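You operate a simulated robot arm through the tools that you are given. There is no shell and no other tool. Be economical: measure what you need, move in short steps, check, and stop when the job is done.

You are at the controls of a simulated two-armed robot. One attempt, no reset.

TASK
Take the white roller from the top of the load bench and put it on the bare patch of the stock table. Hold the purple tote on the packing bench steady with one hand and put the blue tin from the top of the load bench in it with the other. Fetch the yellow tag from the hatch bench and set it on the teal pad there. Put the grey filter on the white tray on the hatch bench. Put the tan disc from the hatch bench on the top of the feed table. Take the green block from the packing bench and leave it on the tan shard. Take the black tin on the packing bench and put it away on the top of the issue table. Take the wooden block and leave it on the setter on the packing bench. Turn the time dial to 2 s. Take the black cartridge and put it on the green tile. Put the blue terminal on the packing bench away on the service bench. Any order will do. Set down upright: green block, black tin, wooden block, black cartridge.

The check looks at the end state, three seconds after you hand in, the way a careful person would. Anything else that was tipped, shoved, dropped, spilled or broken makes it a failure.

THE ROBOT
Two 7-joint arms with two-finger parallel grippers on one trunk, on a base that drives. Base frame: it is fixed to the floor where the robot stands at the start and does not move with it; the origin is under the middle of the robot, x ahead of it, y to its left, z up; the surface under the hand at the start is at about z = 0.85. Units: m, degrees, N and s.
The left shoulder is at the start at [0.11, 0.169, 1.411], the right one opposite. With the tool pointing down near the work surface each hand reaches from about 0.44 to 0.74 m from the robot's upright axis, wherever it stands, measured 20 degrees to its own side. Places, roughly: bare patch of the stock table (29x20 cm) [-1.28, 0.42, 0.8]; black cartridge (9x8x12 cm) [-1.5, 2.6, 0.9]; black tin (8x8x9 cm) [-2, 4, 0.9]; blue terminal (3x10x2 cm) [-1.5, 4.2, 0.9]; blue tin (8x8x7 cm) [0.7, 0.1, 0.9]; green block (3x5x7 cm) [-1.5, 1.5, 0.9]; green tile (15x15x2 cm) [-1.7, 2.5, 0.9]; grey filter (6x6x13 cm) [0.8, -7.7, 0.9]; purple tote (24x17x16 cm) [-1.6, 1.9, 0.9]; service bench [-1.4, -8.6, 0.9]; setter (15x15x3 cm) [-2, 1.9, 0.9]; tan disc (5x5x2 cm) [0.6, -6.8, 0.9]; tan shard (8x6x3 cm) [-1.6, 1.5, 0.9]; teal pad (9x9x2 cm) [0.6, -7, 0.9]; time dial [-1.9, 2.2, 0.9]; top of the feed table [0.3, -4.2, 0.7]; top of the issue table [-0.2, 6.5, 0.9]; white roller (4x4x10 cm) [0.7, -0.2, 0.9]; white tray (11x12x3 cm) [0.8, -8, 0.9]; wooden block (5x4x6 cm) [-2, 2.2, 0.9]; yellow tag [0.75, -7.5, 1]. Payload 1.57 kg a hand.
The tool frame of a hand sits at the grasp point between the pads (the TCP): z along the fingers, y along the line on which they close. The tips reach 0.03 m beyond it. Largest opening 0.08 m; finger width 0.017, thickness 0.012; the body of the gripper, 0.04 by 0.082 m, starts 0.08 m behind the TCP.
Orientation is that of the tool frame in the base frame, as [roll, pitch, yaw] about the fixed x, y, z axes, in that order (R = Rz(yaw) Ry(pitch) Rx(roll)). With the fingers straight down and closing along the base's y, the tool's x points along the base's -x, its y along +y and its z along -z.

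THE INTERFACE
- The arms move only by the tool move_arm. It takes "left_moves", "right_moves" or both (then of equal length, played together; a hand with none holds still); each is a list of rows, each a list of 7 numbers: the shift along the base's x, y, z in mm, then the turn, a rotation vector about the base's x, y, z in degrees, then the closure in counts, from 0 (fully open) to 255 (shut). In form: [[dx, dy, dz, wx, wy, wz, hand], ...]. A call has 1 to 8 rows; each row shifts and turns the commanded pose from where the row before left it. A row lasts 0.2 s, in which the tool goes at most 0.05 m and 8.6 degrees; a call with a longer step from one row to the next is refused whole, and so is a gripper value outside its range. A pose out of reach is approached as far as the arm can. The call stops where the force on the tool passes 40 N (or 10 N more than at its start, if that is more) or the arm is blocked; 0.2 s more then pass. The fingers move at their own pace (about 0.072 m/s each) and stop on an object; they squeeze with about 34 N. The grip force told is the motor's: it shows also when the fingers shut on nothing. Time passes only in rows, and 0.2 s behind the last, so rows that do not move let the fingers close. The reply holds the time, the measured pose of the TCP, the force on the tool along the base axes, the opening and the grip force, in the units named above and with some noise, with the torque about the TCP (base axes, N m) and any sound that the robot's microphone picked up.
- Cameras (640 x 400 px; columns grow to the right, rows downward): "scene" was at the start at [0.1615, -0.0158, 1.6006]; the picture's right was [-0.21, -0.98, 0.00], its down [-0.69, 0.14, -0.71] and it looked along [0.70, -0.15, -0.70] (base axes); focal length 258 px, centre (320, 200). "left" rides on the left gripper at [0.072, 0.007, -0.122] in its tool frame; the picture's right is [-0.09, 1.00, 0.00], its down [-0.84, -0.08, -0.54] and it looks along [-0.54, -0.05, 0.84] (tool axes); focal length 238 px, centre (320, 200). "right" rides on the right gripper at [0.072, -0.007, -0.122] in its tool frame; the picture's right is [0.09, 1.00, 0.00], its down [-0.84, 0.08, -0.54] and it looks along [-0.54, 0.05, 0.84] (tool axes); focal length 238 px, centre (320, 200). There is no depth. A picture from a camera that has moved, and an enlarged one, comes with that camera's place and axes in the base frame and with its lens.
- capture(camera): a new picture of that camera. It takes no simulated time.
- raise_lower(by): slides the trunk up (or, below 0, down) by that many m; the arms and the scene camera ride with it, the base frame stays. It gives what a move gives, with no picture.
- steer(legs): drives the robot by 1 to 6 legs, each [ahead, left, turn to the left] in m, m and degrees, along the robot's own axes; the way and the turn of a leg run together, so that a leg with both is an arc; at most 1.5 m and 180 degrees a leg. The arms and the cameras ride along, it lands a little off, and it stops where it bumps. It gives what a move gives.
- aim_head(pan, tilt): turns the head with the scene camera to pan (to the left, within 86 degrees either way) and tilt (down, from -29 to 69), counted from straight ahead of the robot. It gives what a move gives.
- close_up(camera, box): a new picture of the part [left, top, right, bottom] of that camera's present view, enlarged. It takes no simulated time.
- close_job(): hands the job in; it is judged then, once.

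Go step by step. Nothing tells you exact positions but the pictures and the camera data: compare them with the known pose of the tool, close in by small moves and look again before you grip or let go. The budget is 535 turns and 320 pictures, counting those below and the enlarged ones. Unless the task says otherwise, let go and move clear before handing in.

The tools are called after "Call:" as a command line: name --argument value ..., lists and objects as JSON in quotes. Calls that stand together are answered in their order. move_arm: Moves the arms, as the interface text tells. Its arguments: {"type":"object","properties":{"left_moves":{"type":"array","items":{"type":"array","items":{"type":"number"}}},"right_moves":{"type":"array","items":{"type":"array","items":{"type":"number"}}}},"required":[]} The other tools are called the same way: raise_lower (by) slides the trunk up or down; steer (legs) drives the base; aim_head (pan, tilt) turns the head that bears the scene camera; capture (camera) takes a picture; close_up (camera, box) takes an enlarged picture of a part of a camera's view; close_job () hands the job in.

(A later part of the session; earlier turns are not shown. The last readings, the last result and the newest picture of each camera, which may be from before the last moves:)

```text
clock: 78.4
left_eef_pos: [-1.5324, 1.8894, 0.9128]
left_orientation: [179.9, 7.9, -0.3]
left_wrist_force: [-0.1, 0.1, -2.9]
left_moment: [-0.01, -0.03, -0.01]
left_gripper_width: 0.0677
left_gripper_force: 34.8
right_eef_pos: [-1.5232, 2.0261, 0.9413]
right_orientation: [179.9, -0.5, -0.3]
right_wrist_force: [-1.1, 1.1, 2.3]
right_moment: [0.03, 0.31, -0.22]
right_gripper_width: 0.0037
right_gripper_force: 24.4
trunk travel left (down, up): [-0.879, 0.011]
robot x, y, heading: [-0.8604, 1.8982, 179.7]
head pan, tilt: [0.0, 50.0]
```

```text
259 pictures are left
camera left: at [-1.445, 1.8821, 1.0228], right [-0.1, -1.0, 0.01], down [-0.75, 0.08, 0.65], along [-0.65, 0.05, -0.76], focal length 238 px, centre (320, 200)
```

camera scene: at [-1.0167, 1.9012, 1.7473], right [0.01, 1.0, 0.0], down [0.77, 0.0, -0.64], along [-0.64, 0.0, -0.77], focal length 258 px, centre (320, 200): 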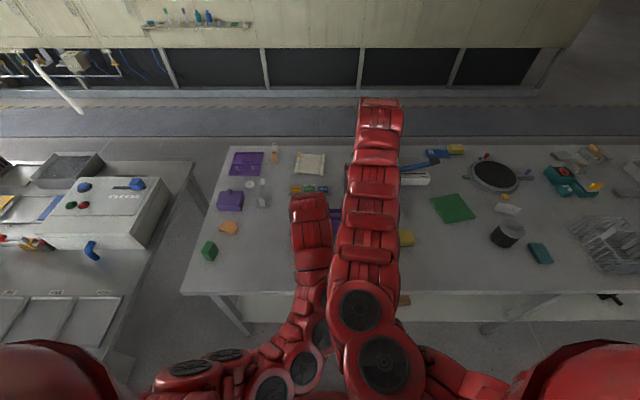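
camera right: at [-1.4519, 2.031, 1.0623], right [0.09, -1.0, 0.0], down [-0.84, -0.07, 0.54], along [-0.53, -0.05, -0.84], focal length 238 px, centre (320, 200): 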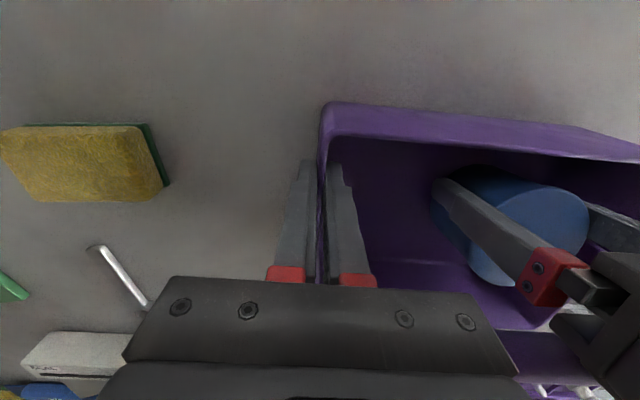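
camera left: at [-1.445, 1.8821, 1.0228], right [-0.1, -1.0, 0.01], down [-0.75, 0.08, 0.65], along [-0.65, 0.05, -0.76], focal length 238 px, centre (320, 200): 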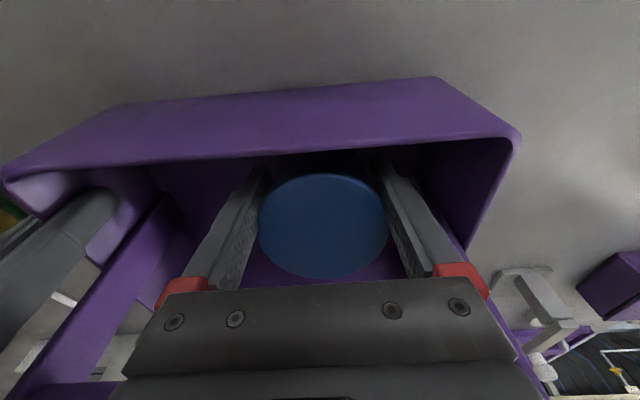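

Not on the floor yet; a few more small steps down.

Call:
move_arm --left_moves '[[0, 0, -5, 0, 0, 0, 255], [0, 0, -4, 0, 0, 0, 255], [0, 0, 0, 0, 0, 0, 255]]'

Call:
move_arm --left_moves '[[0, 0, -4, 0, 0, 0, 255], [0, 0, 0, 0, 0, 0, 255]]'

```text
clock: 79.2
left_eef_pos: [-1.53, 1.89, 0.9057]
left_orientation: [179.9, 8.2, -0.3]
left_wrist_force: [-5.8, 1.4, 16.2]
left_moment: [0.09, -0.04, 0.01]
left_gripper_width: 0.0655
left_gripper_force: 34.1
right_eef_pos: [-1.5226, 2.0243, 0.9394]
right_orientation: [-179.9, -0.5, -0.3]
right_wrist_force: [3.0, -1.2, -1.1]
right_moment: [0.08, -0.48, -0.34]
right_gripper_width: 0.0036
right_gripper_force: 23.9
trunk travel left (down, up): [-0.879, 0.011]
robot x, y, heading: [-0.8608, 1.9016, 179.7]
head pan, tilt: [0.0, 50.0]
```

```text
clock: 79.8
left_eef_pos: [-1.528, 1.8897, 0.9021]
left_orientation: [179.9, 8.1, -0.2]
left_wrist_force: [-5.9, 2.6, 17.3]
left_moment: [0.15, 0.01, -0.02]
left_gripper_width: 0.0637
left_gripper_force: 33.5
left hand out of reach, approached as far as the arm can: row 1
right_eef_pos: [-1.5212, 2.0239, 0.9392]
right_orientation: [-180.0, -0.5, -0.3]
right_wrist_force: [4.1, -2.2, -2.6]
right_moment: [0.02, -0.62, -0.24]
right_gripper_width: 0.0035
right_gripper_force: 24.8
trunk travel left (down, up): [-0.879, 0.011]
robot x, y, heading: [-0.8595, 1.8953, 179.7]
head pan, tilt: [0.0, 50.0]
```

The tin is resting on the tote floor. I open the left hand and withdraw up and toward the robot.

Call:
move_arm --left_moves '[[0, 0, 0, 0, 0, 0, 0], [0, 0, 0, 0, 0, 0, 0], [0, 0, 0, 0, 0, 0, 0]]'

Call:
capture --camera "left"

```text
clock: 80.6
left_eef_pos: [-1.5281, 1.8884, 0.9028]
left_orientation: [179.9, 8.0, -0.3]
left_wrist_force: [0.4, -0.6, 0.3]
left_moment: [-0.02, -0.02, -0.01]
left_gripper_width: 0.0804
left_gripper_force: 0.0
right_eef_pos: [-1.5234, 2.0253, 0.9404]
right_orientation: [180.0, -0.4, -0.4]
right_wrist_force: [-3.0, 1.5, 0.8]
right_moment: [0.08, -0.36, -0.12]
right_gripper_width: 0.0036
right_gripper_force: 24.6
trunk travel left (down, up): [-0.879, 0.011]
robot x, y, heading: [-0.8619, 1.9011, 179.9]
head pan, tilt: [0.0, 50.0]
```

```text
258 pictures are left
camera left: at [-1.4406, 1.881, 1.0121], right [-0.1, -1.0, 0.01], down [-0.75, 0.08, 0.65], along [-0.65, 0.05, -0.76], focal length 238 px, centre (320, 200)
```

left: 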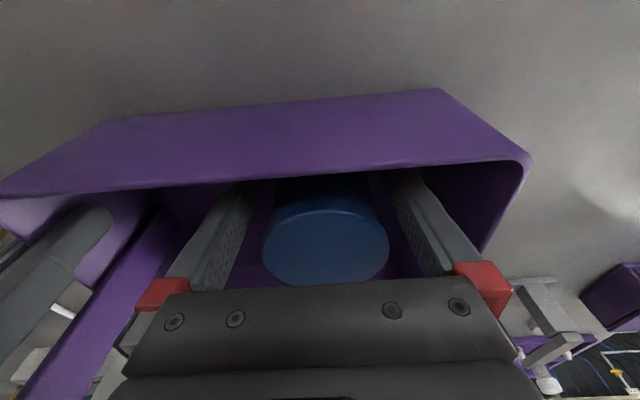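

Call:
move_arm --left_moves '[[8, 0, 30, 0, 0, 0, 0], [10, 0, 40, 0, 0, 0, 0], [5, 0, 40, 0, 0, 0, 0], [0, 0, 40, 0, 0, 0, 0], [0, -20, 40, 0, 0, 0, 0], [0, 0, 0, 0, 0, 0, 0]]'

Call:
capture --camera "left"

```text
clock: 82.0
left_eef_pos: [-1.5081, 1.8714, 1.087]
left_orientation: [179.9, 7.9, -0.3]
left_wrist_force: [-0.1, 0.1, -0.3]
left_moment: [-0.04, 0.01, -0.02]
left_gripper_width: 0.0801
left_gripper_force: 0.0
left hand out of reach, approached as far as the arm can: row 4
right_eef_pos: [-1.5215, 2.0253, 0.9398]
right_orientation: [179.9, -0.3, -0.3]
right_wrist_force: [1.4, -3.4, 2.4]
right_moment: [0.2, -0.25, -0.17]
right_gripper_width: 0.0034
right_gripper_force: 24.6
trunk travel left (down, up): [-0.879, 0.011]
robot x, y, heading: [-0.8627, 1.8985, 179.7]
head pan, tilt: [0.0, 50.0]
```

```text
257 pictures are left
camera left: at [-1.4212, 1.8635, 1.1979], right [-0.1, -1.0, 0.02], down [-0.76, 0.08, 0.65], along [-0.65, 0.05, -0.76], focal length 238 px, centre (320, 200)
```

left: 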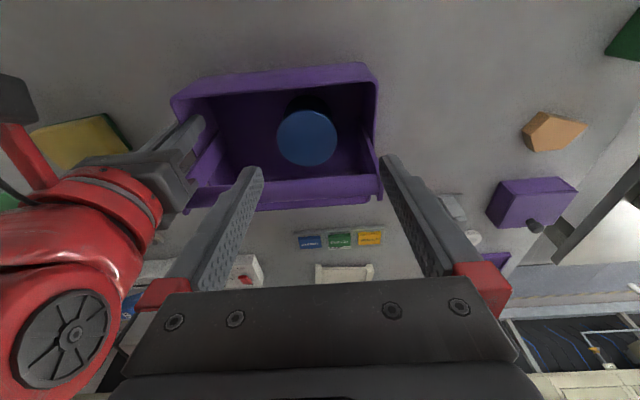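

The tin stands in the tote. I release the tote with the right hand and lift clear, untilting the left hand.

Call:
move_arm --right_moves '[[0, 0, 0, 0, 0, 0, 200], [0, 0, 0, 0, 0, 0, 150], [0, 0, 0, 0, 0, 0, 150], [0, 0, 40, 0, 0, 0, 100], [0, 0, 45, 0, 0, 0, 0], [0, 0, 45, 0, 0, 0, 0], [0, 0, 45, 0, 0, 0, 0]]' --left_moves '[[0, 0, 0, 0, 0, 0, 0], [0, 0, 0, 0, 0, 0, 0], [0, 0, 0, 0, 0, 0, 0], [-20, 0, 0, 0, -4, 0, 0], [-20, 0, 20, 0, -4, 0, 0], [-20, 0, 20, 0, 0, 0, 0], [0, 0, 20, 0, 0, 0, 0]]'

Call:
capture --camera "right"

Call:
capture --camera "scene"

```text
clock: 83.6
left_eef_pos: [-1.5676, 1.8682, 1.1476]
left_orientation: [-180.0, 0.0, -0.3]
left_wrist_force: [-0.1, -0.9, 0.3]
left_moment: [0.04, 0.02, 0.02]
left_gripper_width: 0.0799
left_gripper_force: 0.0
right_eef_pos: [-1.5224, 2.0229, 1.1175]
right_orientation: [179.9, -0.3, -0.4]
right_wrist_force: [0.8, 0.1, -0.2]
right_moment: [0.01, 0.02, 0.0]
right_gripper_width: 0.08
right_gripper_force: 0.1
trunk travel left (down, up): [-0.879, 0.011]
robot x, y, heading: [-0.8612, 1.8976, 180.0]
head pan, tilt: [0.0, 50.0]
```

```text
256 pictures are left
camera right: at [-1.4514, 2.0288, 1.2396], right [0.09, -1.0, 0.0], down [-0.84, -0.07, 0.54], along [-0.54, -0.05, -0.84], focal length 238 px, centre (320, 200)
```

right: 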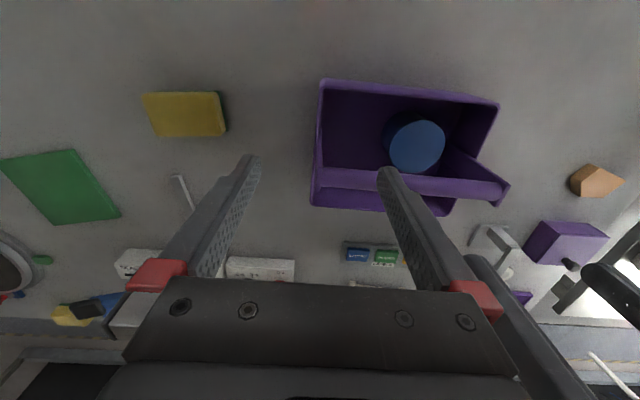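

```text
255 pictures are left
camera scene: at [-1.0148, 1.8986, 1.7475], right [0.01, 1.0, 0.0], down [0.77, 0.0, -0.64], along [-0.64, 0.01, -0.77], focal length 258 px, centre (320, 200)
```

scene: 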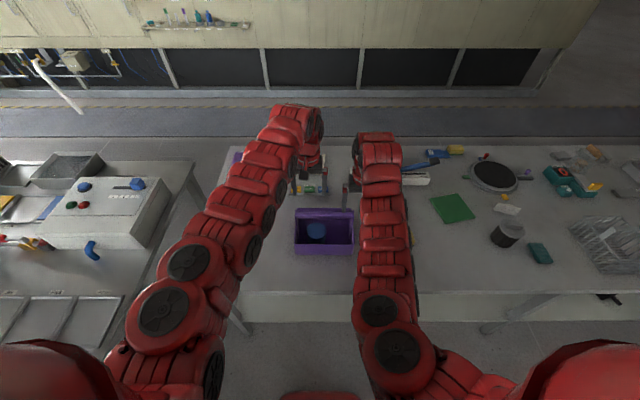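

Tote and tin look right. Next the green block: I strafe left and view it with the left wrist camera.

Call:
steer --legs '[[-0.03, 0.27, 0]]'

Call:
capture --camera "left"

Call:
close_up --camera "scene" --box '[150, 100, 390, 300]'

```text
clock: 85.5
left_eef_pos: [-1.541, 1.598, 1.1477]
left_orientation: [179.9, -0.1, -0.2]
left_wrist_force: [0.5, -0.4, -0.7]
left_moment: [0.01, 0.0, 0.0]
left_gripper_width: 0.0801
left_gripper_force: 0.0
right_eef_pos: [-1.4959, 1.7548, 1.1162]
right_orientation: [180.0, -0.5, -0.4]
right_wrist_force: [-0.1, -0.4, 0.8]
right_moment: [-0.02, -0.01, 0.01]
right_gripper_width: 0.0799
right_gripper_force: 0.0
trunk travel left (down, up): [-0.879, 0.011]
robot x, y, heading: [-0.8332, 1.6306, 179.9]
head pan, tilt: [0.0, 50.0]
```

```text
254 pictures are left
camera left: at [-1.4694, 1.5909, 1.2692], right [-0.1, -1.0, 0.0], down [-0.84, 0.08, 0.54], along [-0.54, 0.05, -0.84], focal length 238 px, centre (320, 200)
```

left: 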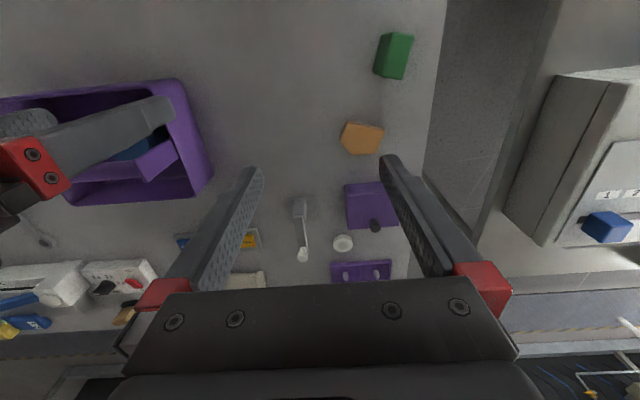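

```text
2.00 times, centred on (270, 200) of scene
camera zoom: at [-0.9883, 1.6305, 1.7473], right [0.01, 1.0, 0.0], down [0.77, 0.0, -0.64], along [-0.64, 0.0, -0.77], focal length 517 px, centre (420, 200)
```

zoom: 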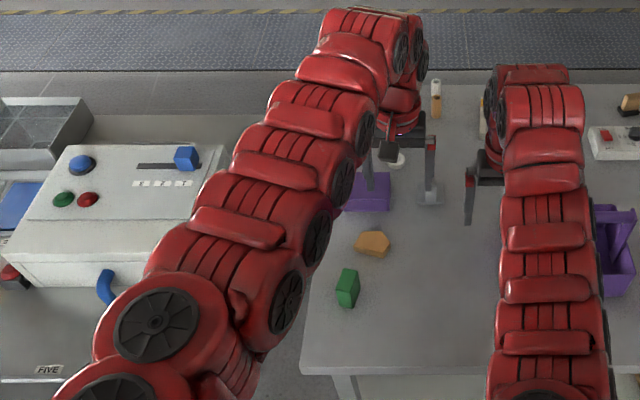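

Call:
close_up --camera "left" --box '[320, 20, 440, 170]'

Call:
close_up --camera "scene" --box '[290, 200, 370, 270]'

```text
2.67 times, centred on (380, 95) of left
camera zoom: at [-1.4694, 1.5909, 1.2692], right [-0.1, -1.0, 0.0], down [-0.84, 0.08, 0.54], along [-0.54, 0.05, -0.84], focal length 636 px, centre (160, 480)
```

zoom: 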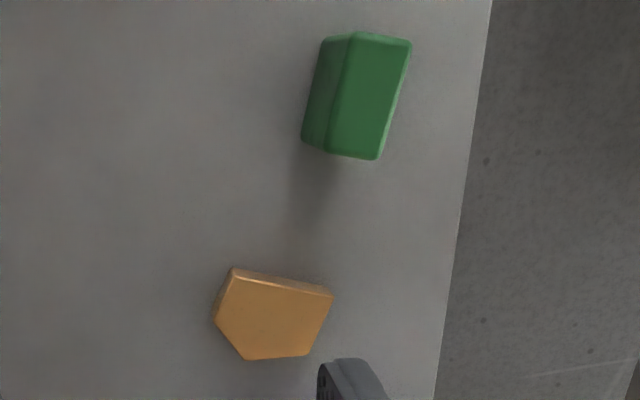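

```text
5.71 times, centred on (330, 235) of scene
camera zoom: at [-0.9883, 1.6305, 1.7473], right [0.01, 1.0, 0.0], down [0.77, 0.0, -0.64], along [-0.64, 0.0, -0.77], focal length 1477 px, centre (263, 0)
```

zoom: 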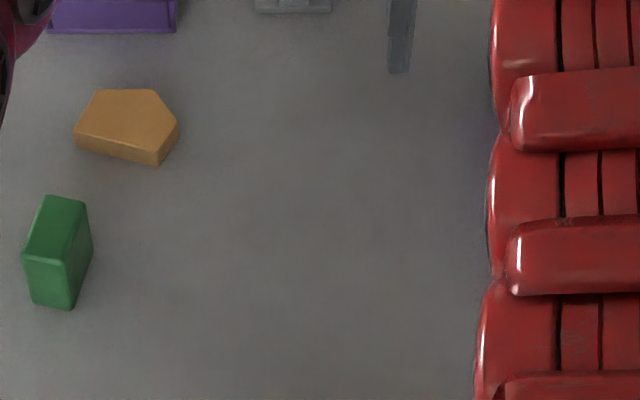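

Green block stands at about [−1.490, 1.494], long side turned −12°; shard centre about [−1.607, 1.534]. I shift left 8 cm and lower the trunk.

Call:
steer --legs '[[0.04, 0.08, 0]]'

Call:
raise_lower --by -0.11

Call:
move_arm --left_moves '[[35, -10, 0, 0, 0, -6, 0], [35, -10, 0, 0, 0, -6, 0], [0, 0, 0, 0, 0, 0, 0]]'

Call:
capture --camera "left"

```text
clock: 86.7
left_eef_pos: [-1.5794, 1.5223, 1.1501]
left_orientation: [179.8, 0.0, -0.3]
left_wrist_force: [0.5, 0.3, 0.8]
left_moment: [0.01, 0.01, -0.01]
left_gripper_width: 0.0798
left_gripper_force: 0.0
right_eef_pos: [-1.5338, 1.6761, 1.1153]
right_orientation: [179.9, -0.4, -0.4]
right_wrist_force: [0.3, 0.8, -0.3]
right_moment: [0.01, 0.05, 0.04]
right_gripper_width: 0.0798
right_gripper_force: 0.1
trunk travel left (down, up): [-0.879, 0.011]
robot x, y, heading: [-0.8709, 1.5471, 179.7]
head pan, tilt: [0.0, 50.0]
```

```text
clock: 88.1
left_eef_pos: [-1.5807, 1.5189, 1.0372]
left_orientation: [179.9, 0.0, -0.3]
left_wrist_force: [0.5, 0.3, -0.5]
left_moment: [0.02, 0.02, -0.02]
left_gripper_width: 0.0801
left_gripper_force: 0.1
right_eef_pos: [-1.5346, 1.6742, 1.006]
right_orientation: [-180.0, -0.3, -0.4]
right_wrist_force: [1.0, -0.5, 0.8]
right_moment: [0.01, -0.02, 0.02]
right_gripper_width: 0.08
right_gripper_force: 0.0
trunk travel left (down, up): [-0.769, 0.121]
robot x, y, heading: [-0.8707, 1.5466, 179.8]
head pan, tilt: [0.0, 50.0]
```

```text
clock: 88.9
left_eef_pos: [-1.5109, 1.4998, 1.0391]
left_orientation: [179.8, 0.1, -12.3]
left_wrist_force: [-0.3, -0.5, -0.5]
left_moment: [0.03, -0.04, -0.03]
left_gripper_width: 0.0803
left_gripper_force: 0.1
right_eef_pos: [-1.536, 1.6735, 1.0051]
right_orientation: [-179.9, -0.4, -0.4]
right_wrist_force: [-0.6, 0.0, 0.9]
right_moment: [-0.05, -0.02, -0.04]
right_gripper_width: 0.0798
right_gripper_force: 0.0
trunk travel left (down, up): [-0.769, 0.121]
robot x, y, heading: [-0.8719, 1.5491, 179.7]
head pan, tilt: [0.0, 50.0]
```

```text
250 pictures are left
camera left: at [-1.4424, 1.4759, 1.1596], right [-0.3, -0.95, 0.0], down [-0.8, 0.26, 0.54], along [-0.52, 0.16, -0.84], focal length 238 px, centre (320, 200)
```

left: 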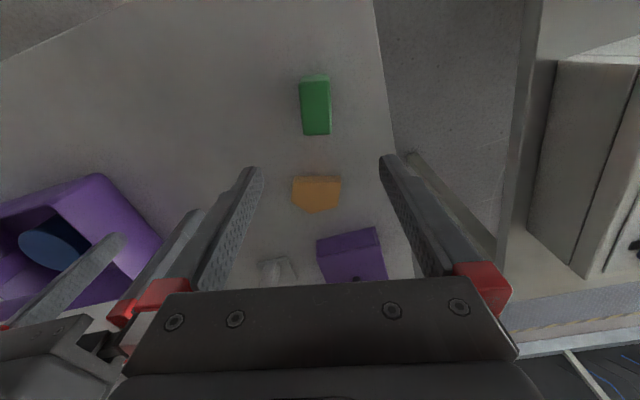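

Orientation matches. I shift over the block and lower.

Call:
move_arm --left_moves '[[22, -4, -45, 0, 0, 0, 0], [0, 0, -45, 0, 0, 0, 0], [0, 0, -45, 0, 0, 0, 0], [0, 0, -5, 0, 0, 0, 0], [0, 0, 0, 0, 0, 0, 0]]'

Call:
capture --camera "left"

```text
refused: row 1 steps farther than a row can; nothing moved
```

```text
249 pictures are left
camera left: at [-1.4424, 1.4759, 1.1596], right [-0.3, -0.95, 0.0], down [-0.8, 0.26, 0.54], along [-0.52, 0.16, -0.84], focal length 238 px, centre (320, 200)
```

left: 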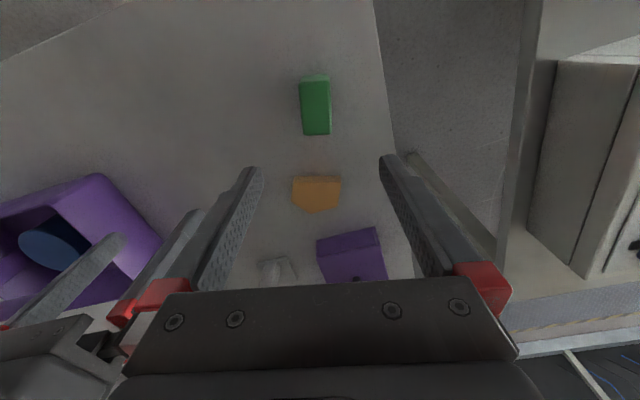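

Call:
move_arm --left_moves '[[22, -4, -40, 0, 0, 0, 0], [0, 0, -45, 0, 0, 0, 0], [0, 0, -45, 0, 0, 0, 0], [0, 0, -10, 0, 0, 0, 0], [0, 0, 0, 0, 0, 0, 0]]'

Call:
capture --camera "left"

```text
clock: 90.1
left_eef_pos: [-1.488, 1.4955, 0.8971]
left_orientation: [180.0, 0.1, -12.4]
left_wrist_force: [0.3, -0.6, 0.8]
left_moment: [0.0, 0.02, -0.01]
left_gripper_width: 0.0798
left_gripper_force: 0.1
right_eef_pos: [-1.5342, 1.6736, 1.0058]
right_orientation: [180.0, -0.4, -0.5]
right_wrist_force: [0.3, -0.2, -0.6]
right_moment: [0.01, -0.04, 0.0]
right_gripper_width: 0.08
right_gripper_force: 0.1
trunk travel left (down, up): [-0.769, 0.121]
robot x, y, heading: [-0.8741, 1.5507, 179.6]
head pan, tilt: [0.0, 50.0]
```

```text
248 pictures are left
camera left: at [-1.4201, 1.4736, 1.0189], right [-0.3, -0.95, 0.0], down [-0.8, 0.26, 0.54], along [-0.52, 0.16, -0.84], focal length 238 px, centre (320, 200)
```

left: 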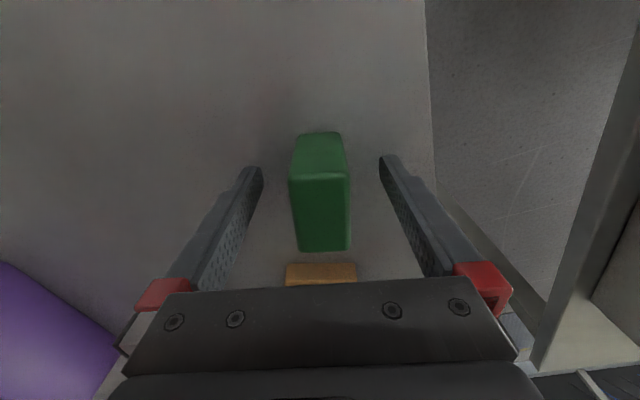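

The block is centred between the fingers. I close and lift.

Call:
move_arm --left_moves '[[0, 0, 0, 0, 0, 0, 150], [0, 0, 0, 0, 0, 0, 255], [0, 0, 0, 0, 0, 0, 255], [0, 0, 0, 0, 0, 0, 255], [0, 0, 35, 0, 0, 0, 255], [0, 0, 35, 0, 0, 0, 255], [0, 0, 0, 0, 0, 0, 255]]'

Call:
capture --camera "left"

```text
clock: 91.7
left_eef_pos: [-1.4882, 1.4957, 0.9684]
left_orientation: [179.8, 0.0, -12.4]
left_wrist_force: [0.1, -0.8, -1.7]
left_moment: [0.02, -0.02, 0.03]
left_gripper_width: 0.0294
left_gripper_force: 33.8
right_eef_pos: [-1.5354, 1.675, 1.0059]
right_orientation: [180.0, -0.4, -0.4]
right_wrist_force: [0.4, -0.1, 0.1]
right_moment: [-0.01, 0.0, -0.04]
right_gripper_width: 0.0801
right_gripper_force: 0.2
trunk travel left (down, up): [-0.769, 0.121]
robot x, y, heading: [-0.8709, 1.5462, 179.8]
head pan, tilt: [0.0, 50.0]
```

```text
247 pictures are left
camera left: at [-1.4197, 1.4736, 1.0893], right [-0.3, -0.95, 0.0], down [-0.8, 0.26, 0.54], along [-0.51, 0.16, -0.84], focal length 238 px, centre (320, 200)
```

left: 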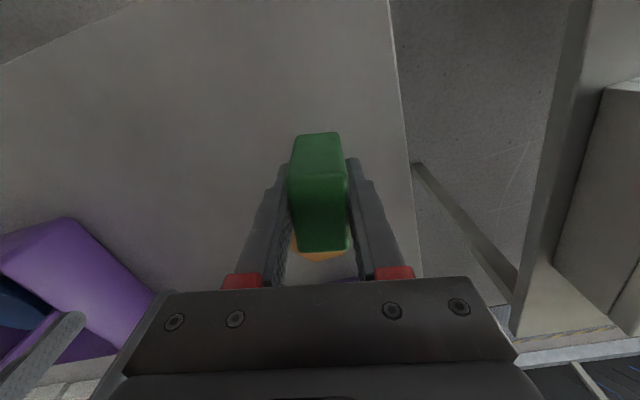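

The block is held upright. I move it over the shard and descend near contact.

Call:
move_arm --left_moves '[[-39, 13, 0, 0, 0, 0, 255], [-39, 13, 0, 0, 0, 0, 255], [-38, 13, 0, 0, 0, 0, 255], [0, 0, -20, 0, 0, 0, 255], [0, 0, -12, 0, 0, 0, 255], [0, 0, 0, 0, 0, 0, 255]]'

Call:
capture --camera "left"

Call:
capture --camera "right"

```text
clock: 93.1
left_eef_pos: [-1.5663, 1.5221, 0.9382]
left_orientation: [-180.0, 0.0, -12.3]
left_wrist_force: [0.8, 0.0, -0.7]
left_moment: [0.03, -0.01, -0.03]
left_gripper_width: 0.0295
left_gripper_force: 34.3
left hand out of reach, approached as far as the arm can: row 3, 4
right_eef_pos: [-1.5345, 1.6736, 1.0052]
right_orientation: [180.0, -0.4, -0.4]
right_wrist_force: [0.3, 0.3, 0.2]
right_moment: [-0.01, 0.0, 0.0]
right_gripper_width: 0.0801
right_gripper_force: 0.1
trunk travel left (down, up): [-0.769, 0.121]
robot x, y, heading: [-0.8726, 1.5428, 179.6]
head pan, tilt: [0.0, 50.0]
```

```text
246 pictures are left
camera left: at [-1.4978, 1.4988, 1.0595], right [-0.3, -0.95, 0.0], down [-0.8, 0.25, 0.54], along [-0.52, 0.16, -0.84], focal length 238 px, centre (320, 200)
```

left: 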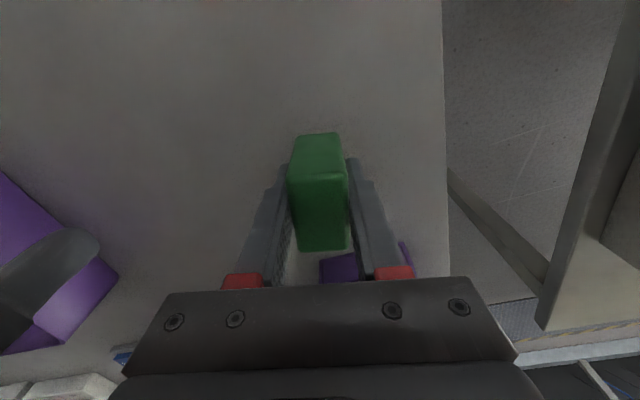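

```text
245 pictures are left
camera right: at [-1.4643, 1.6794, 1.128], right [0.08, -1.0, 0.0], down [-0.84, -0.07, 0.54], along [-0.53, -0.05, -0.84], focal length 238 px, centre (320, 200)
```

right: 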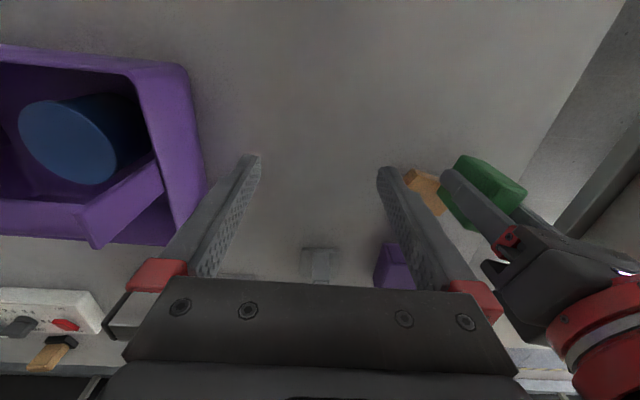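

Just out of reach; I lift a little and drive 6 cm forward.

Call:
move_arm --left_moves '[[0, 0, 35, 0, 0, 0, 255], [0, 0, 0, 0, 0, 0, 255]]'

Call:
steer --legs '[[0.06, 0, 0]]'

```text
clock: 93.7
left_eef_pos: [-1.5672, 1.522, 0.9735]
left_orientation: [180.0, 0.0, -12.4]
left_wrist_force: [-0.3, 0.1, -1.7]
left_moment: [-0.03, -0.02, 0.02]
left_gripper_width: 0.0295
left_gripper_force: 33.7
right_eef_pos: [-1.5356, 1.6743, 1.0048]
right_orientation: [180.0, -0.4, -0.4]
right_wrist_force: [0.1, 0.7, -0.7]
right_moment: [0.04, 0.02, 0.03]
right_gripper_width: 0.0802
right_gripper_force: 0.0
trunk travel left (down, up): [-0.769, 0.121]
robot x, y, heading: [-0.8712, 1.5493, 179.7]
head pan, tilt: [0.0, 50.0]
```

```text
clock: 94.6
left_eef_pos: [-1.6239, 1.522, 0.9737]
left_orientation: [179.9, 0.0, -12.4]
left_wrist_force: [0.0, 1.0, -0.9]
left_moment: [-0.02, 0.02, 0.04]
left_gripper_width: 0.0293
left_gripper_force: 34.0
right_eef_pos: [-1.5922, 1.6759, 1.0064]
right_orientation: [-180.0, -0.3, -0.4]
right_wrist_force: [0.5, 0.3, 0.1]
right_moment: [0.0, 0.02, -0.01]
right_gripper_width: 0.0801
right_gripper_force: 0.1
trunk travel left (down, up): [-0.769, 0.121]
robot x, y, heading: [-0.9286, 1.5525, 179.6]
head pan, tilt: [0.0, 50.0]
```

Call:
move_arm --left_moves '[[20, 13, 0, 0, 0, 0, 255], [0, 0, -25, 0, 0, 0, 255], [0, 0, 0, 0, 0, 0, 255]]'

Call:
capture --camera "left"

Call:
capture --camera "right"

Call:
close_up --camera "scene" --box '[220, 180, 380, 300]'

```text
clock: 95.4
left_eef_pos: [-1.605, 1.5352, 0.9485]
left_orientation: [179.9, -0.2, -12.3]
left_wrist_force: [0.6, 0.8, -0.7]
left_moment: [-0.01, 0.03, -0.01]
left_gripper_width: 0.0294
left_gripper_force: 34.1
right_eef_pos: [-1.5936, 1.6741, 1.0034]
right_orientation: [-180.0, -0.4, -0.4]
right_wrist_force: [-0.3, 0.6, 0.0]
right_moment: [0.02, 0.01, 0.03]
right_gripper_width: 0.0802
right_gripper_force: 0.0
trunk travel left (down, up): [-0.769, 0.121]
robot x, y, heading: [-0.9325, 1.5465, 180.0]
head pan, tilt: [0.0, 50.0]
```

```text
244 pictures are left
camera left: at [-1.5372, 1.512, 1.0689], right [-0.3, -0.95, 0.0], down [-0.8, 0.26, 0.54], along [-0.52, 0.16, -0.84], focal length 238 px, centre (320, 200)
```

left: 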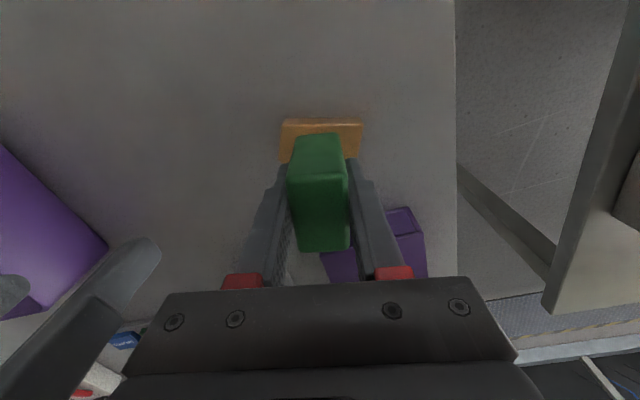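

```text
243 pictures are left
camera right: at [-1.5235, 1.6797, 1.1277], right [0.08, -1.0, 0.0], down [-0.84, -0.07, 0.54], along [-0.53, -0.05, -0.84], focal length 238 px, centre (320, 200)
```

right: 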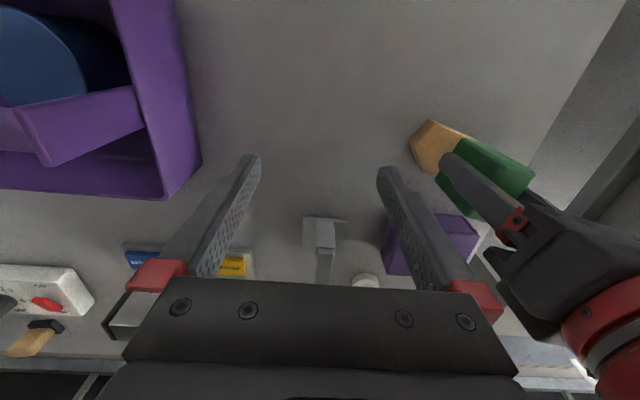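

```text
3.33 times, centred on (300, 240) of scene
camera zoom: at [-1.0875, 1.5497, 1.6372], right [0.01, 1.0, 0.0], down [0.77, 0.0, -0.64], along [-0.64, 0.0, -0.77], focal length 861 px, centre (387, 67)
```

zoom: 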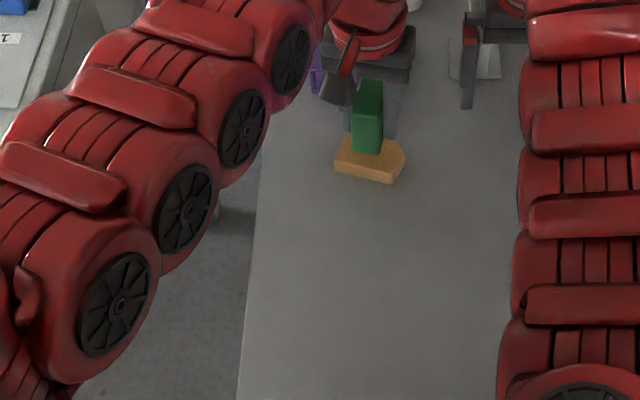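

Block sits nearly centred on the shard; a 5 mm nudge back, then lower to contact.

Call:
move_arm --left_moves '[[-5, 1, 0, 0, 0, 0, 255], [0, 0, -14, 0, 0, 0, 255], [0, 0, -4, 0, 0, 0, 255], [0, 0, 0, 0, 0, 0, 255]]'

Call:
move_arm --left_moves '[[0, 0, -3, 0, 0, 0, 255], [0, 0, 0, 0, 0, 0, 255]]'

```text
clock: 96.4
left_eef_pos: [-1.6104, 1.5372, 0.9302]
left_orientation: [179.9, -0.1, -12.3]
left_wrist_force: [-0.6, 0.1, -1.0]
left_moment: [0.01, 0.01, 0.0]
left_gripper_width: 0.0297
left_gripper_force: 34.5
right_eef_pos: [-1.5937, 1.6748, 1.0052]
right_orientation: [180.0, -0.4, -0.3]
right_wrist_force: [0.0, -0.5, -0.7]
right_moment: [-0.02, -0.01, 0.01]
right_gripper_width: 0.0799
right_gripper_force: 0.0
trunk travel left (down, up): [-0.769, 0.121]
robot x, y, heading: [-0.9261, 1.5509, 179.7]
head pan, tilt: [0.0, 50.0]
```

```text
clock: 97.0
left_eef_pos: [-1.6093, 1.5368, 0.9264]
left_orientation: [179.9, -0.1, -12.4]
left_wrist_force: [0.8, -0.3, -0.7]
left_moment: [-0.03, 0.02, -0.01]
left_gripper_width: 0.0297
left_gripper_force: 34.0
right_eef_pos: [-1.5938, 1.674, 1.0047]
right_orientation: [-180.0, -0.4, -0.3]
right_wrist_force: [-0.2, 0.0, 0.2]
right_moment: [0.01, 0.0, -0.01]
right_gripper_width: 0.0798
right_gripper_force: 0.0
trunk travel left (down, up): [-0.769, 0.121]
robot x, y, heading: [-0.9282, 1.5486, 179.7]
head pan, tilt: [0.0, 50.0]
```

Call:
move_arm --left_moves '[[0, 0, -3, 0, 0, 0, 255], [0, 0, 0, 0, 0, 0, 255]]'

Call:
move_arm --left_moves '[[0, 0, -3, 0, 0, 0, 255], [0, 0, 0, 0, 0, 0, 255]]'

```text
clock: 97.6
left_eef_pos: [-1.6099, 1.5355, 0.9248]
left_orientation: [179.9, -0.2, -12.2]
left_wrist_force: [0.4, 0.2, -1.6]
left_moment: [-0.03, -0.03, 0.02]
left_gripper_width: 0.0298
left_gripper_force: 34.2
right_eef_pos: [-1.5936, 1.6733, 1.0054]
right_orientation: [180.0, -0.4, -0.4]
right_wrist_force: [0.2, 0.4, 0.0]
right_moment: [0.01, 0.0, 0.0]
right_gripper_width: 0.0799
right_gripper_force: 0.1
trunk travel left (down, up): [-0.769, 0.121]
robot x, y, heading: [-0.9299, 1.5485, 179.9]
head pan, tilt: [0.0, 50.0]
```

```text
clock: 98.2
left_eef_pos: [-1.6086, 1.5375, 0.9202]
left_orientation: [180.0, -0.1, -12.4]
left_wrist_force: [0.5, 0.5, -0.5]
left_moment: [0.0, 0.0, -0.04]
left_gripper_width: 0.0295
left_gripper_force: 34.3
right_eef_pos: [-1.5934, 1.6737, 1.0049]
right_orientation: [180.0, -0.4, -0.4]
right_wrist_force: [0.1, -0.6, 0.9]
right_moment: [0.02, -0.01, 0.02]
right_gripper_width: 0.0803
right_gripper_force: 0.0
trunk travel left (down, up): [-0.769, 0.121]
robot x, y, heading: [-0.9328, 1.5475, 179.4]
head pan, tilt: [0.0, 50.0]
```

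Call:
move_arm --left_moves '[[0, 0, -2, 0, 0, 0, 255], [0, 0, 0, 0, 0, 0, 255]]'

Call:
move_arm --left_moves '[[0, 0, -2, 0, 0, 0, 255], [0, 0, 0, 0, 0, 0, 255]]'

Call:
capture --camera "right"

```text
clock: 98.8
left_eef_pos: [-1.6097, 1.5368, 0.9212]
left_orientation: [179.9, 0.1, -12.4]
left_wrist_force: [-1.4, 0.0, 10.9]
left_moment: [0.09, 0.08, -0.03]
left_gripper_width: 0.0296
left_gripper_force: 33.9
right_eef_pos: [-1.5923, 1.6747, 1.0063]
right_orientation: [180.0, -0.2, -0.4]
right_wrist_force: [-0.4, 0.2, 0.2]
right_moment: [0.0, -0.01, -0.01]
right_gripper_width: 0.0799
right_gripper_force: 0.1
trunk travel left (down, up): [-0.769, 0.121]
robot x, y, heading: [-0.9333, 1.5539, 179.8]
head pan, tilt: [0.0, 50.0]
```

```text
clock: 99.4
left_eef_pos: [-1.6097, 1.5375, 0.921]
left_orientation: [179.9, 0.4, -12.4]
left_wrist_force: [-6.3, -0.2, 28.8]
left_moment: [0.22, 0.08, 0.03]
left_gripper_width: 0.0295
left_gripper_force: 33.6
right_eef_pos: [-1.592, 1.6757, 1.0064]
right_orientation: [180.0, -0.3, -0.3]
right_wrist_force: [0.0, -0.2, 0.8]
right_moment: [-0.01, 0.01, -0.02]
right_gripper_width: 0.0802
right_gripper_force: 0.1
trunk travel left (down, up): [-0.769, 0.121]
robot x, y, heading: [-0.933, 1.5507, 179.7]
head pan, tilt: [0.0, 50.0]
```

```text
241 pictures are left
camera right: at [-1.5206, 1.6801, 1.1296], right [0.08, -1.0, 0.0], down [-0.84, -0.07, 0.54], along [-0.54, -0.05, -0.84], focal length 238 px, centre (320, 200)
```

right: 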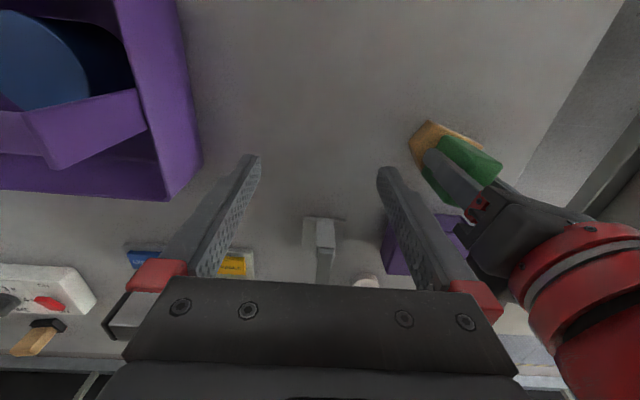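

Contact made. I ease up 2.5 mm, open gently and lift off.

Call:
move_arm --left_moves '[[0, 0, 3, 0, 0, 0, 255], [0, 0, 0, 0, 0, 0, 255], [0, 0, 0, 0, 0, 0, 150], [0, 0, 0, 0, 0, 0, 100], [0, 0, 0, 0, 0, 0, 40], [0, 0, 0, 0, 0, 0, 40]]'

Call:
capture --camera "left"

```text
clock: 100.8
left_eef_pos: [-1.6102, 1.5358, 0.9214]
left_orientation: [179.9, -0.1, -12.4]
left_wrist_force: [-0.6, 0.4, 1.1]
left_moment: [0.0, 0.01, -0.02]
left_gripper_width: 0.0673
left_gripper_force: 0.0
right_eef_pos: [-1.5938, 1.6745, 1.0053]
right_orientation: [179.9, -0.5, -0.4]
right_wrist_force: [-0.2, 0.2, -0.2]
right_moment: [0.03, 0.0, -0.02]
right_gripper_width: 0.0799
right_gripper_force: 0.1
trunk travel left (down, up): [-0.769, 0.121]
robot x, y, heading: [-0.93, 1.548, 179.5]
head pan, tilt: [0.0, 50.0]
```

```text
240 pictures are left
camera left: at [-1.5415, 1.5138, 1.0415], right [-0.3, -0.95, 0.0], down [-0.8, 0.26, 0.54], along [-0.52, 0.16, -0.84], focal length 238 px, centre (320, 200)
```

left: 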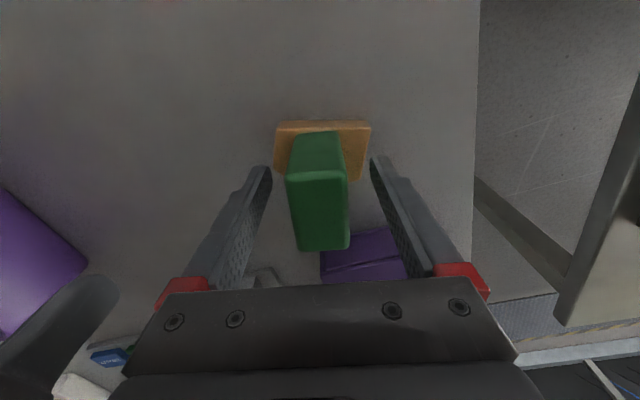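

The green block stands on the shard. I lift off and re-square the hand.

Call:
move_arm --left_moves '[[0, 0, 40, 0, 0, 0, 40], [0, 0, 45, 0, 0, 0, 40], [0, 0, 40, 0, 0, 6, 0], [0, 0, 0, 0, 0, 6, 0], [0, 0, 0, 0, 0, 0, 0]]'

Call:
raise_lower --by 0.11

Call:
capture --camera "left"

```text
clock: 102.0
left_eef_pos: [-1.6095, 1.5356, 1.045]
left_orientation: [179.9, 0.0, -0.3]
left_wrist_force: [-0.3, -0.2, -0.2]
left_moment: [-0.01, -0.02, 0.0]
left_gripper_width: 0.0798
left_gripper_force: 0.1
right_eef_pos: [-1.5929, 1.6737, 1.0055]
right_orientation: [179.9, -0.4, -0.3]
right_wrist_force: [-0.3, -0.1, 1.1]
right_moment: [-0.01, -0.01, -0.01]
right_gripper_width: 0.0799
right_gripper_force: 0.0
trunk travel left (down, up): [-0.769, 0.121]
robot x, y, heading: [-0.9325, 1.5488, 179.8]
head pan, tilt: [0.0, 50.0]
```

```text
clock: 103.5
left_eef_pos: [-1.6092, 1.5372, 1.1554]
left_orientation: [179.8, 0.0, -0.4]
left_wrist_force: [0.4, -0.1, 0.3]
left_moment: [-0.04, 0.0, -0.01]
left_gripper_width: 0.0801
left_gripper_force: 0.0
right_eef_pos: [-1.5935, 1.6739, 1.1155]
right_orientation: [-179.9, -0.4, -0.4]
right_wrist_force: [-0.1, 0.3, 0.3]
right_moment: [-0.02, 0.01, -0.03]
right_gripper_width: 0.08
right_gripper_force: 0.1
trunk travel left (down, up): [-0.879, 0.011]
robot x, y, heading: [-0.9307, 1.548, 179.5]
head pan, tilt: [0.0, 50.0]
```

```text
239 pictures are left
camera left: at [-1.5382, 1.5286, 1.2764], right [-0.1, -1.0, 0.0], down [-0.84, 0.08, 0.54], along [-0.54, 0.05, -0.84], focal length 238 px, centre (320, 200)
```

left: 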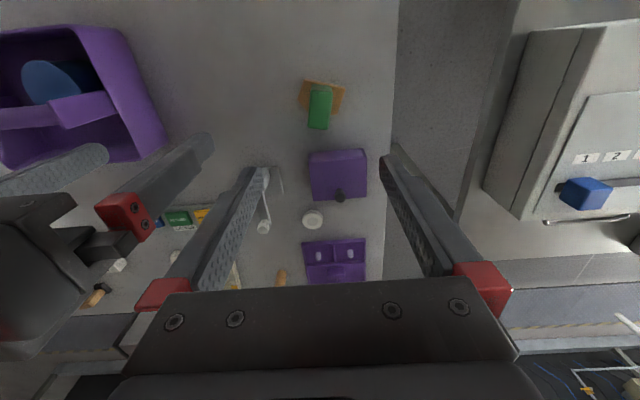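

Next, the black cartridge. I back off and strafe right to y≈2.45.

Call:
steer --legs '[[-0.2, 0, 0], [0, -0.85, 0]]'

Call:
capture --camera "scene"

Call:
capture --camera "right"

```text
clock: 109.2
left_eef_pos: [-1.4028, 2.3947, 1.1562]
left_orientation: [-179.9, 0.0, -0.3]
left_wrist_force: [-0.6, 0.6, 0.2]
left_moment: [-0.02, 0.05, 0.03]
left_gripper_width: 0.0802
left_gripper_force: 0.1
right_eef_pos: [-1.3879, 2.5321, 1.1157]
right_orientation: [-180.0, -0.4, -0.3]
right_wrist_force: [-0.5, 0.2, -0.8]
right_moment: [0.02, 0.0, 0.0]
right_gripper_width: 0.0798
right_gripper_force: 0.0
trunk travel left (down, up): [-0.879, 0.011]
robot x, y, heading: [-0.7237, 2.4062, 179.6]
head pan, tilt: [0.0, 50.0]
```

```text
238 pictures are left
camera scene: at [-0.8806, 2.408, 1.7473], right [0.01, 1.0, 0.0], down [0.77, 0.0, -0.64], along [-0.64, 0.0, -0.77], focal length 258 px, centre (320, 200)
```

scene: 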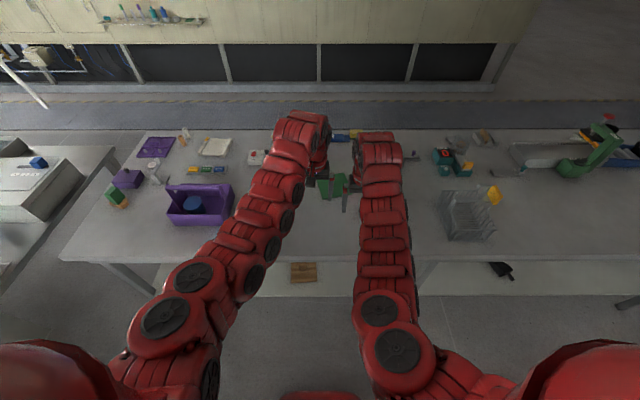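

```text
237 pictures are left
camera right: at [-1.3167, 2.5381, 1.238], right [0.08, -1.0, 0.0], down [-0.84, -0.07, 0.54], along [-0.53, -0.05, -0.84], focal length 238 px, centre (320, 200)
```

right: 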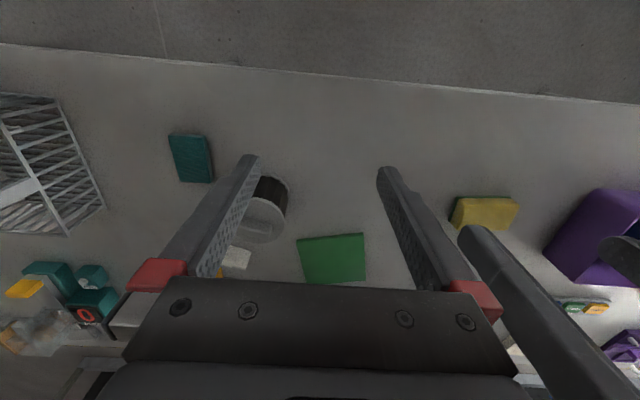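

Call:
close_up --camera "right" --box '[210, 130, 390, 290]'

Call:
capture --camera "left"

```text
2.50 times, centred on (300, 210) of right
camera zoom: at [-1.3167, 2.5381, 1.238], right [0.08, -1.0, 0.0], down [-0.84, -0.07, 0.54], along [-0.53, -0.05, -0.84], focal length 596 px, centre (370, 175)
```

zoom: 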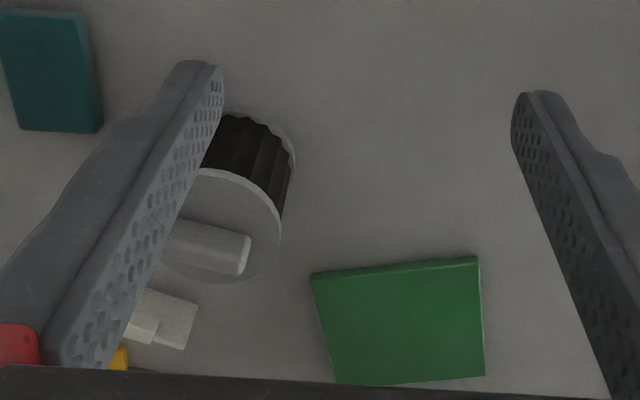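

```text
235 pictures are left
camera left: at [-1.3319, 2.3865, 1.2766], right [-0.1, -1.0, 0.0], down [-0.84, 0.08, 0.54], along [-0.54, 0.05, -0.84], focal length 238 px, centre (320, 200)
```

left: 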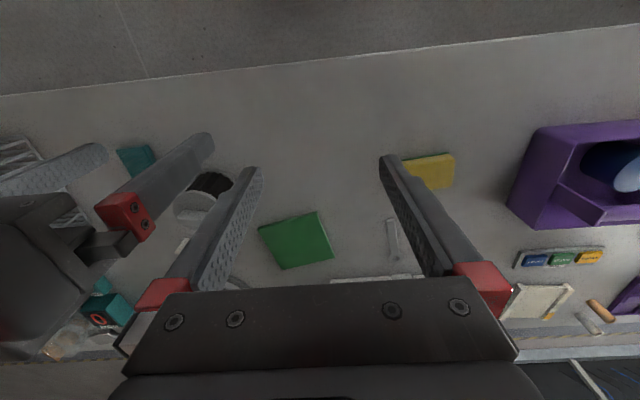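

The cartridge is a fluted black cylinder with a white bar on top. I strafe right so the left hand is over it.

Call:
steer --legs '[[0, -0.21, 0]]'

Call:
capture --camera "left"

Call:
close_up --camera "left" --box '[240, 100, 480, 290]'

```text
clock: 110.9
left_eef_pos: [-1.4018, 2.6021, 1.1564]
left_orientation: [180.0, 0.1, -0.3]
left_wrist_force: [-0.2, 0.0, 0.1]
left_moment: [0.01, 0.05, -0.01]
left_gripper_width: 0.0799
left_gripper_force: 0.0
right_eef_pos: [-1.3853, 2.7397, 1.1157]
right_orientation: [-180.0, -0.4, -0.4]
right_wrist_force: [-0.8, 0.3, -0.2]
right_moment: [-0.02, 0.0, 0.0]
right_gripper_width: 0.0799
right_gripper_force: 0.0
trunk travel left (down, up): [-0.879, 0.011]
robot x, y, heading: [-0.724, 2.6158, 179.7]
head pan, tilt: [0.0, 50.0]
```

```text
234 pictures are left
camera left: at [-1.3307, 2.5947, 1.2766], right [-0.1, -1.0, 0.0], down [-0.84, 0.08, 0.54], along [-0.54, 0.05, -0.84], focal length 238 px, centre (320, 200)
```

left: 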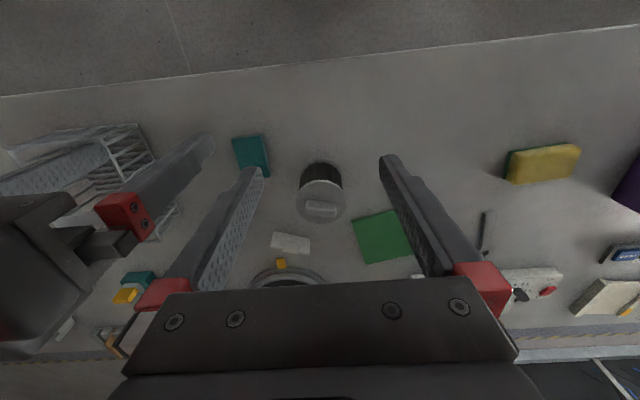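

```text
2.11 times, centred on (360, 195) of left
camera zoom: at [-1.3307, 2.5947, 1.2766], right [-0.1, -1.0, 0.0], down [-0.84, 0.08, 0.54], along [-0.54, 0.05, -0.84], focal length 502 px, centre (236, 210)
```

zoom: 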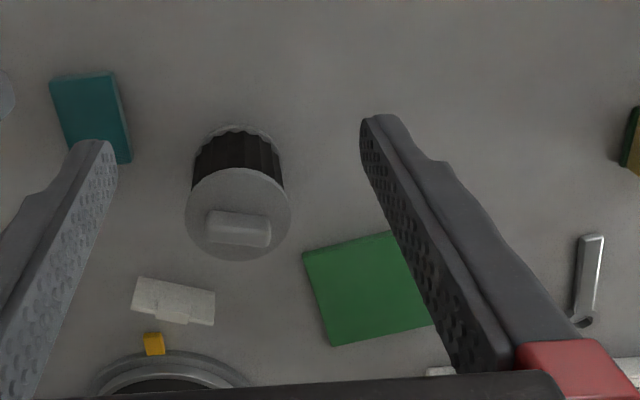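

Cartridge bar centre ≈ [−1.546, 2.612], turned about −11°; tile centre ≈ [−1.705, 2.487]. I drive forward 0.25 m.

Call:
steer --legs '[[0.25, 0, 0]]'

Call:
move_arm --left_moves '[[35, 5, 0, 0, 0, -4, 0], [35, 5, 0, 0, 0, -4, 0], [30, 0, 0, 0, 0, -3, 0], [0, 0, 0, 0, 0, 0, 0]]'

Call:
capture --camera "left"

```text
clock: 112.7
left_eef_pos: [-1.6509, 2.6047, 1.156]
left_orientation: [179.9, 0.1, -0.3]
left_wrist_force: [0.5, 0.2, 0.3]
left_moment: [0.0, 0.02, -0.01]
left_gripper_width: 0.0799
left_gripper_force: 0.0
right_eef_pos: [-1.6353, 2.7429, 1.1165]
right_orientation: [180.0, -0.3, -0.3]
right_wrist_force: [-0.1, 1.6, 0.3]
right_moment: [0.01, 0.02, -0.03]
right_gripper_width: 0.0801
right_gripper_force: 0.2
trunk travel left (down, up): [-0.879, 0.011]
robot x, y, heading: [-0.9744, 2.618, 179.5]
head pan, tilt: [0.0, 50.0]
```

```text
clock: 113.7
left_eef_pos: [-1.5791, 2.6185, 1.1207]
left_orientation: [179.9, 0.0, -10.3]
left_wrist_force: [0.0, 0.2, 0.2]
left_moment: [0.03, 0.0, 0.0]
left_gripper_width: 0.0799
left_gripper_force: 0.1
left hand out of reach, approached as far as the arm can: row 2, 3
right_eef_pos: [-1.6353, 2.7419, 1.1153]
right_orientation: [-179.9, -0.2, -0.4]
right_wrist_force: [-0.1, -0.4, -0.5]
right_moment: [0.02, -0.01, 0.01]
right_gripper_width: 0.0797
right_gripper_force: 0.1
trunk travel left (down, up): [-0.879, 0.011]
robot x, y, heading: [-0.9722, 2.6157, 179.9]
head pan, tilt: [0.0, 50.0]
```

```text
232 pictures are left
camera left: at [-1.5097, 2.5982, 1.2427], right [-0.27, -0.96, 0.0], down [-0.81, 0.23, 0.54], along [-0.52, 0.15, -0.84], focal length 238 px, centre (320, 200)
```

left: 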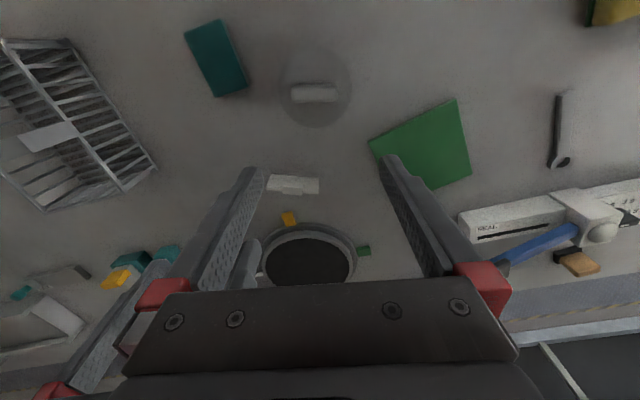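

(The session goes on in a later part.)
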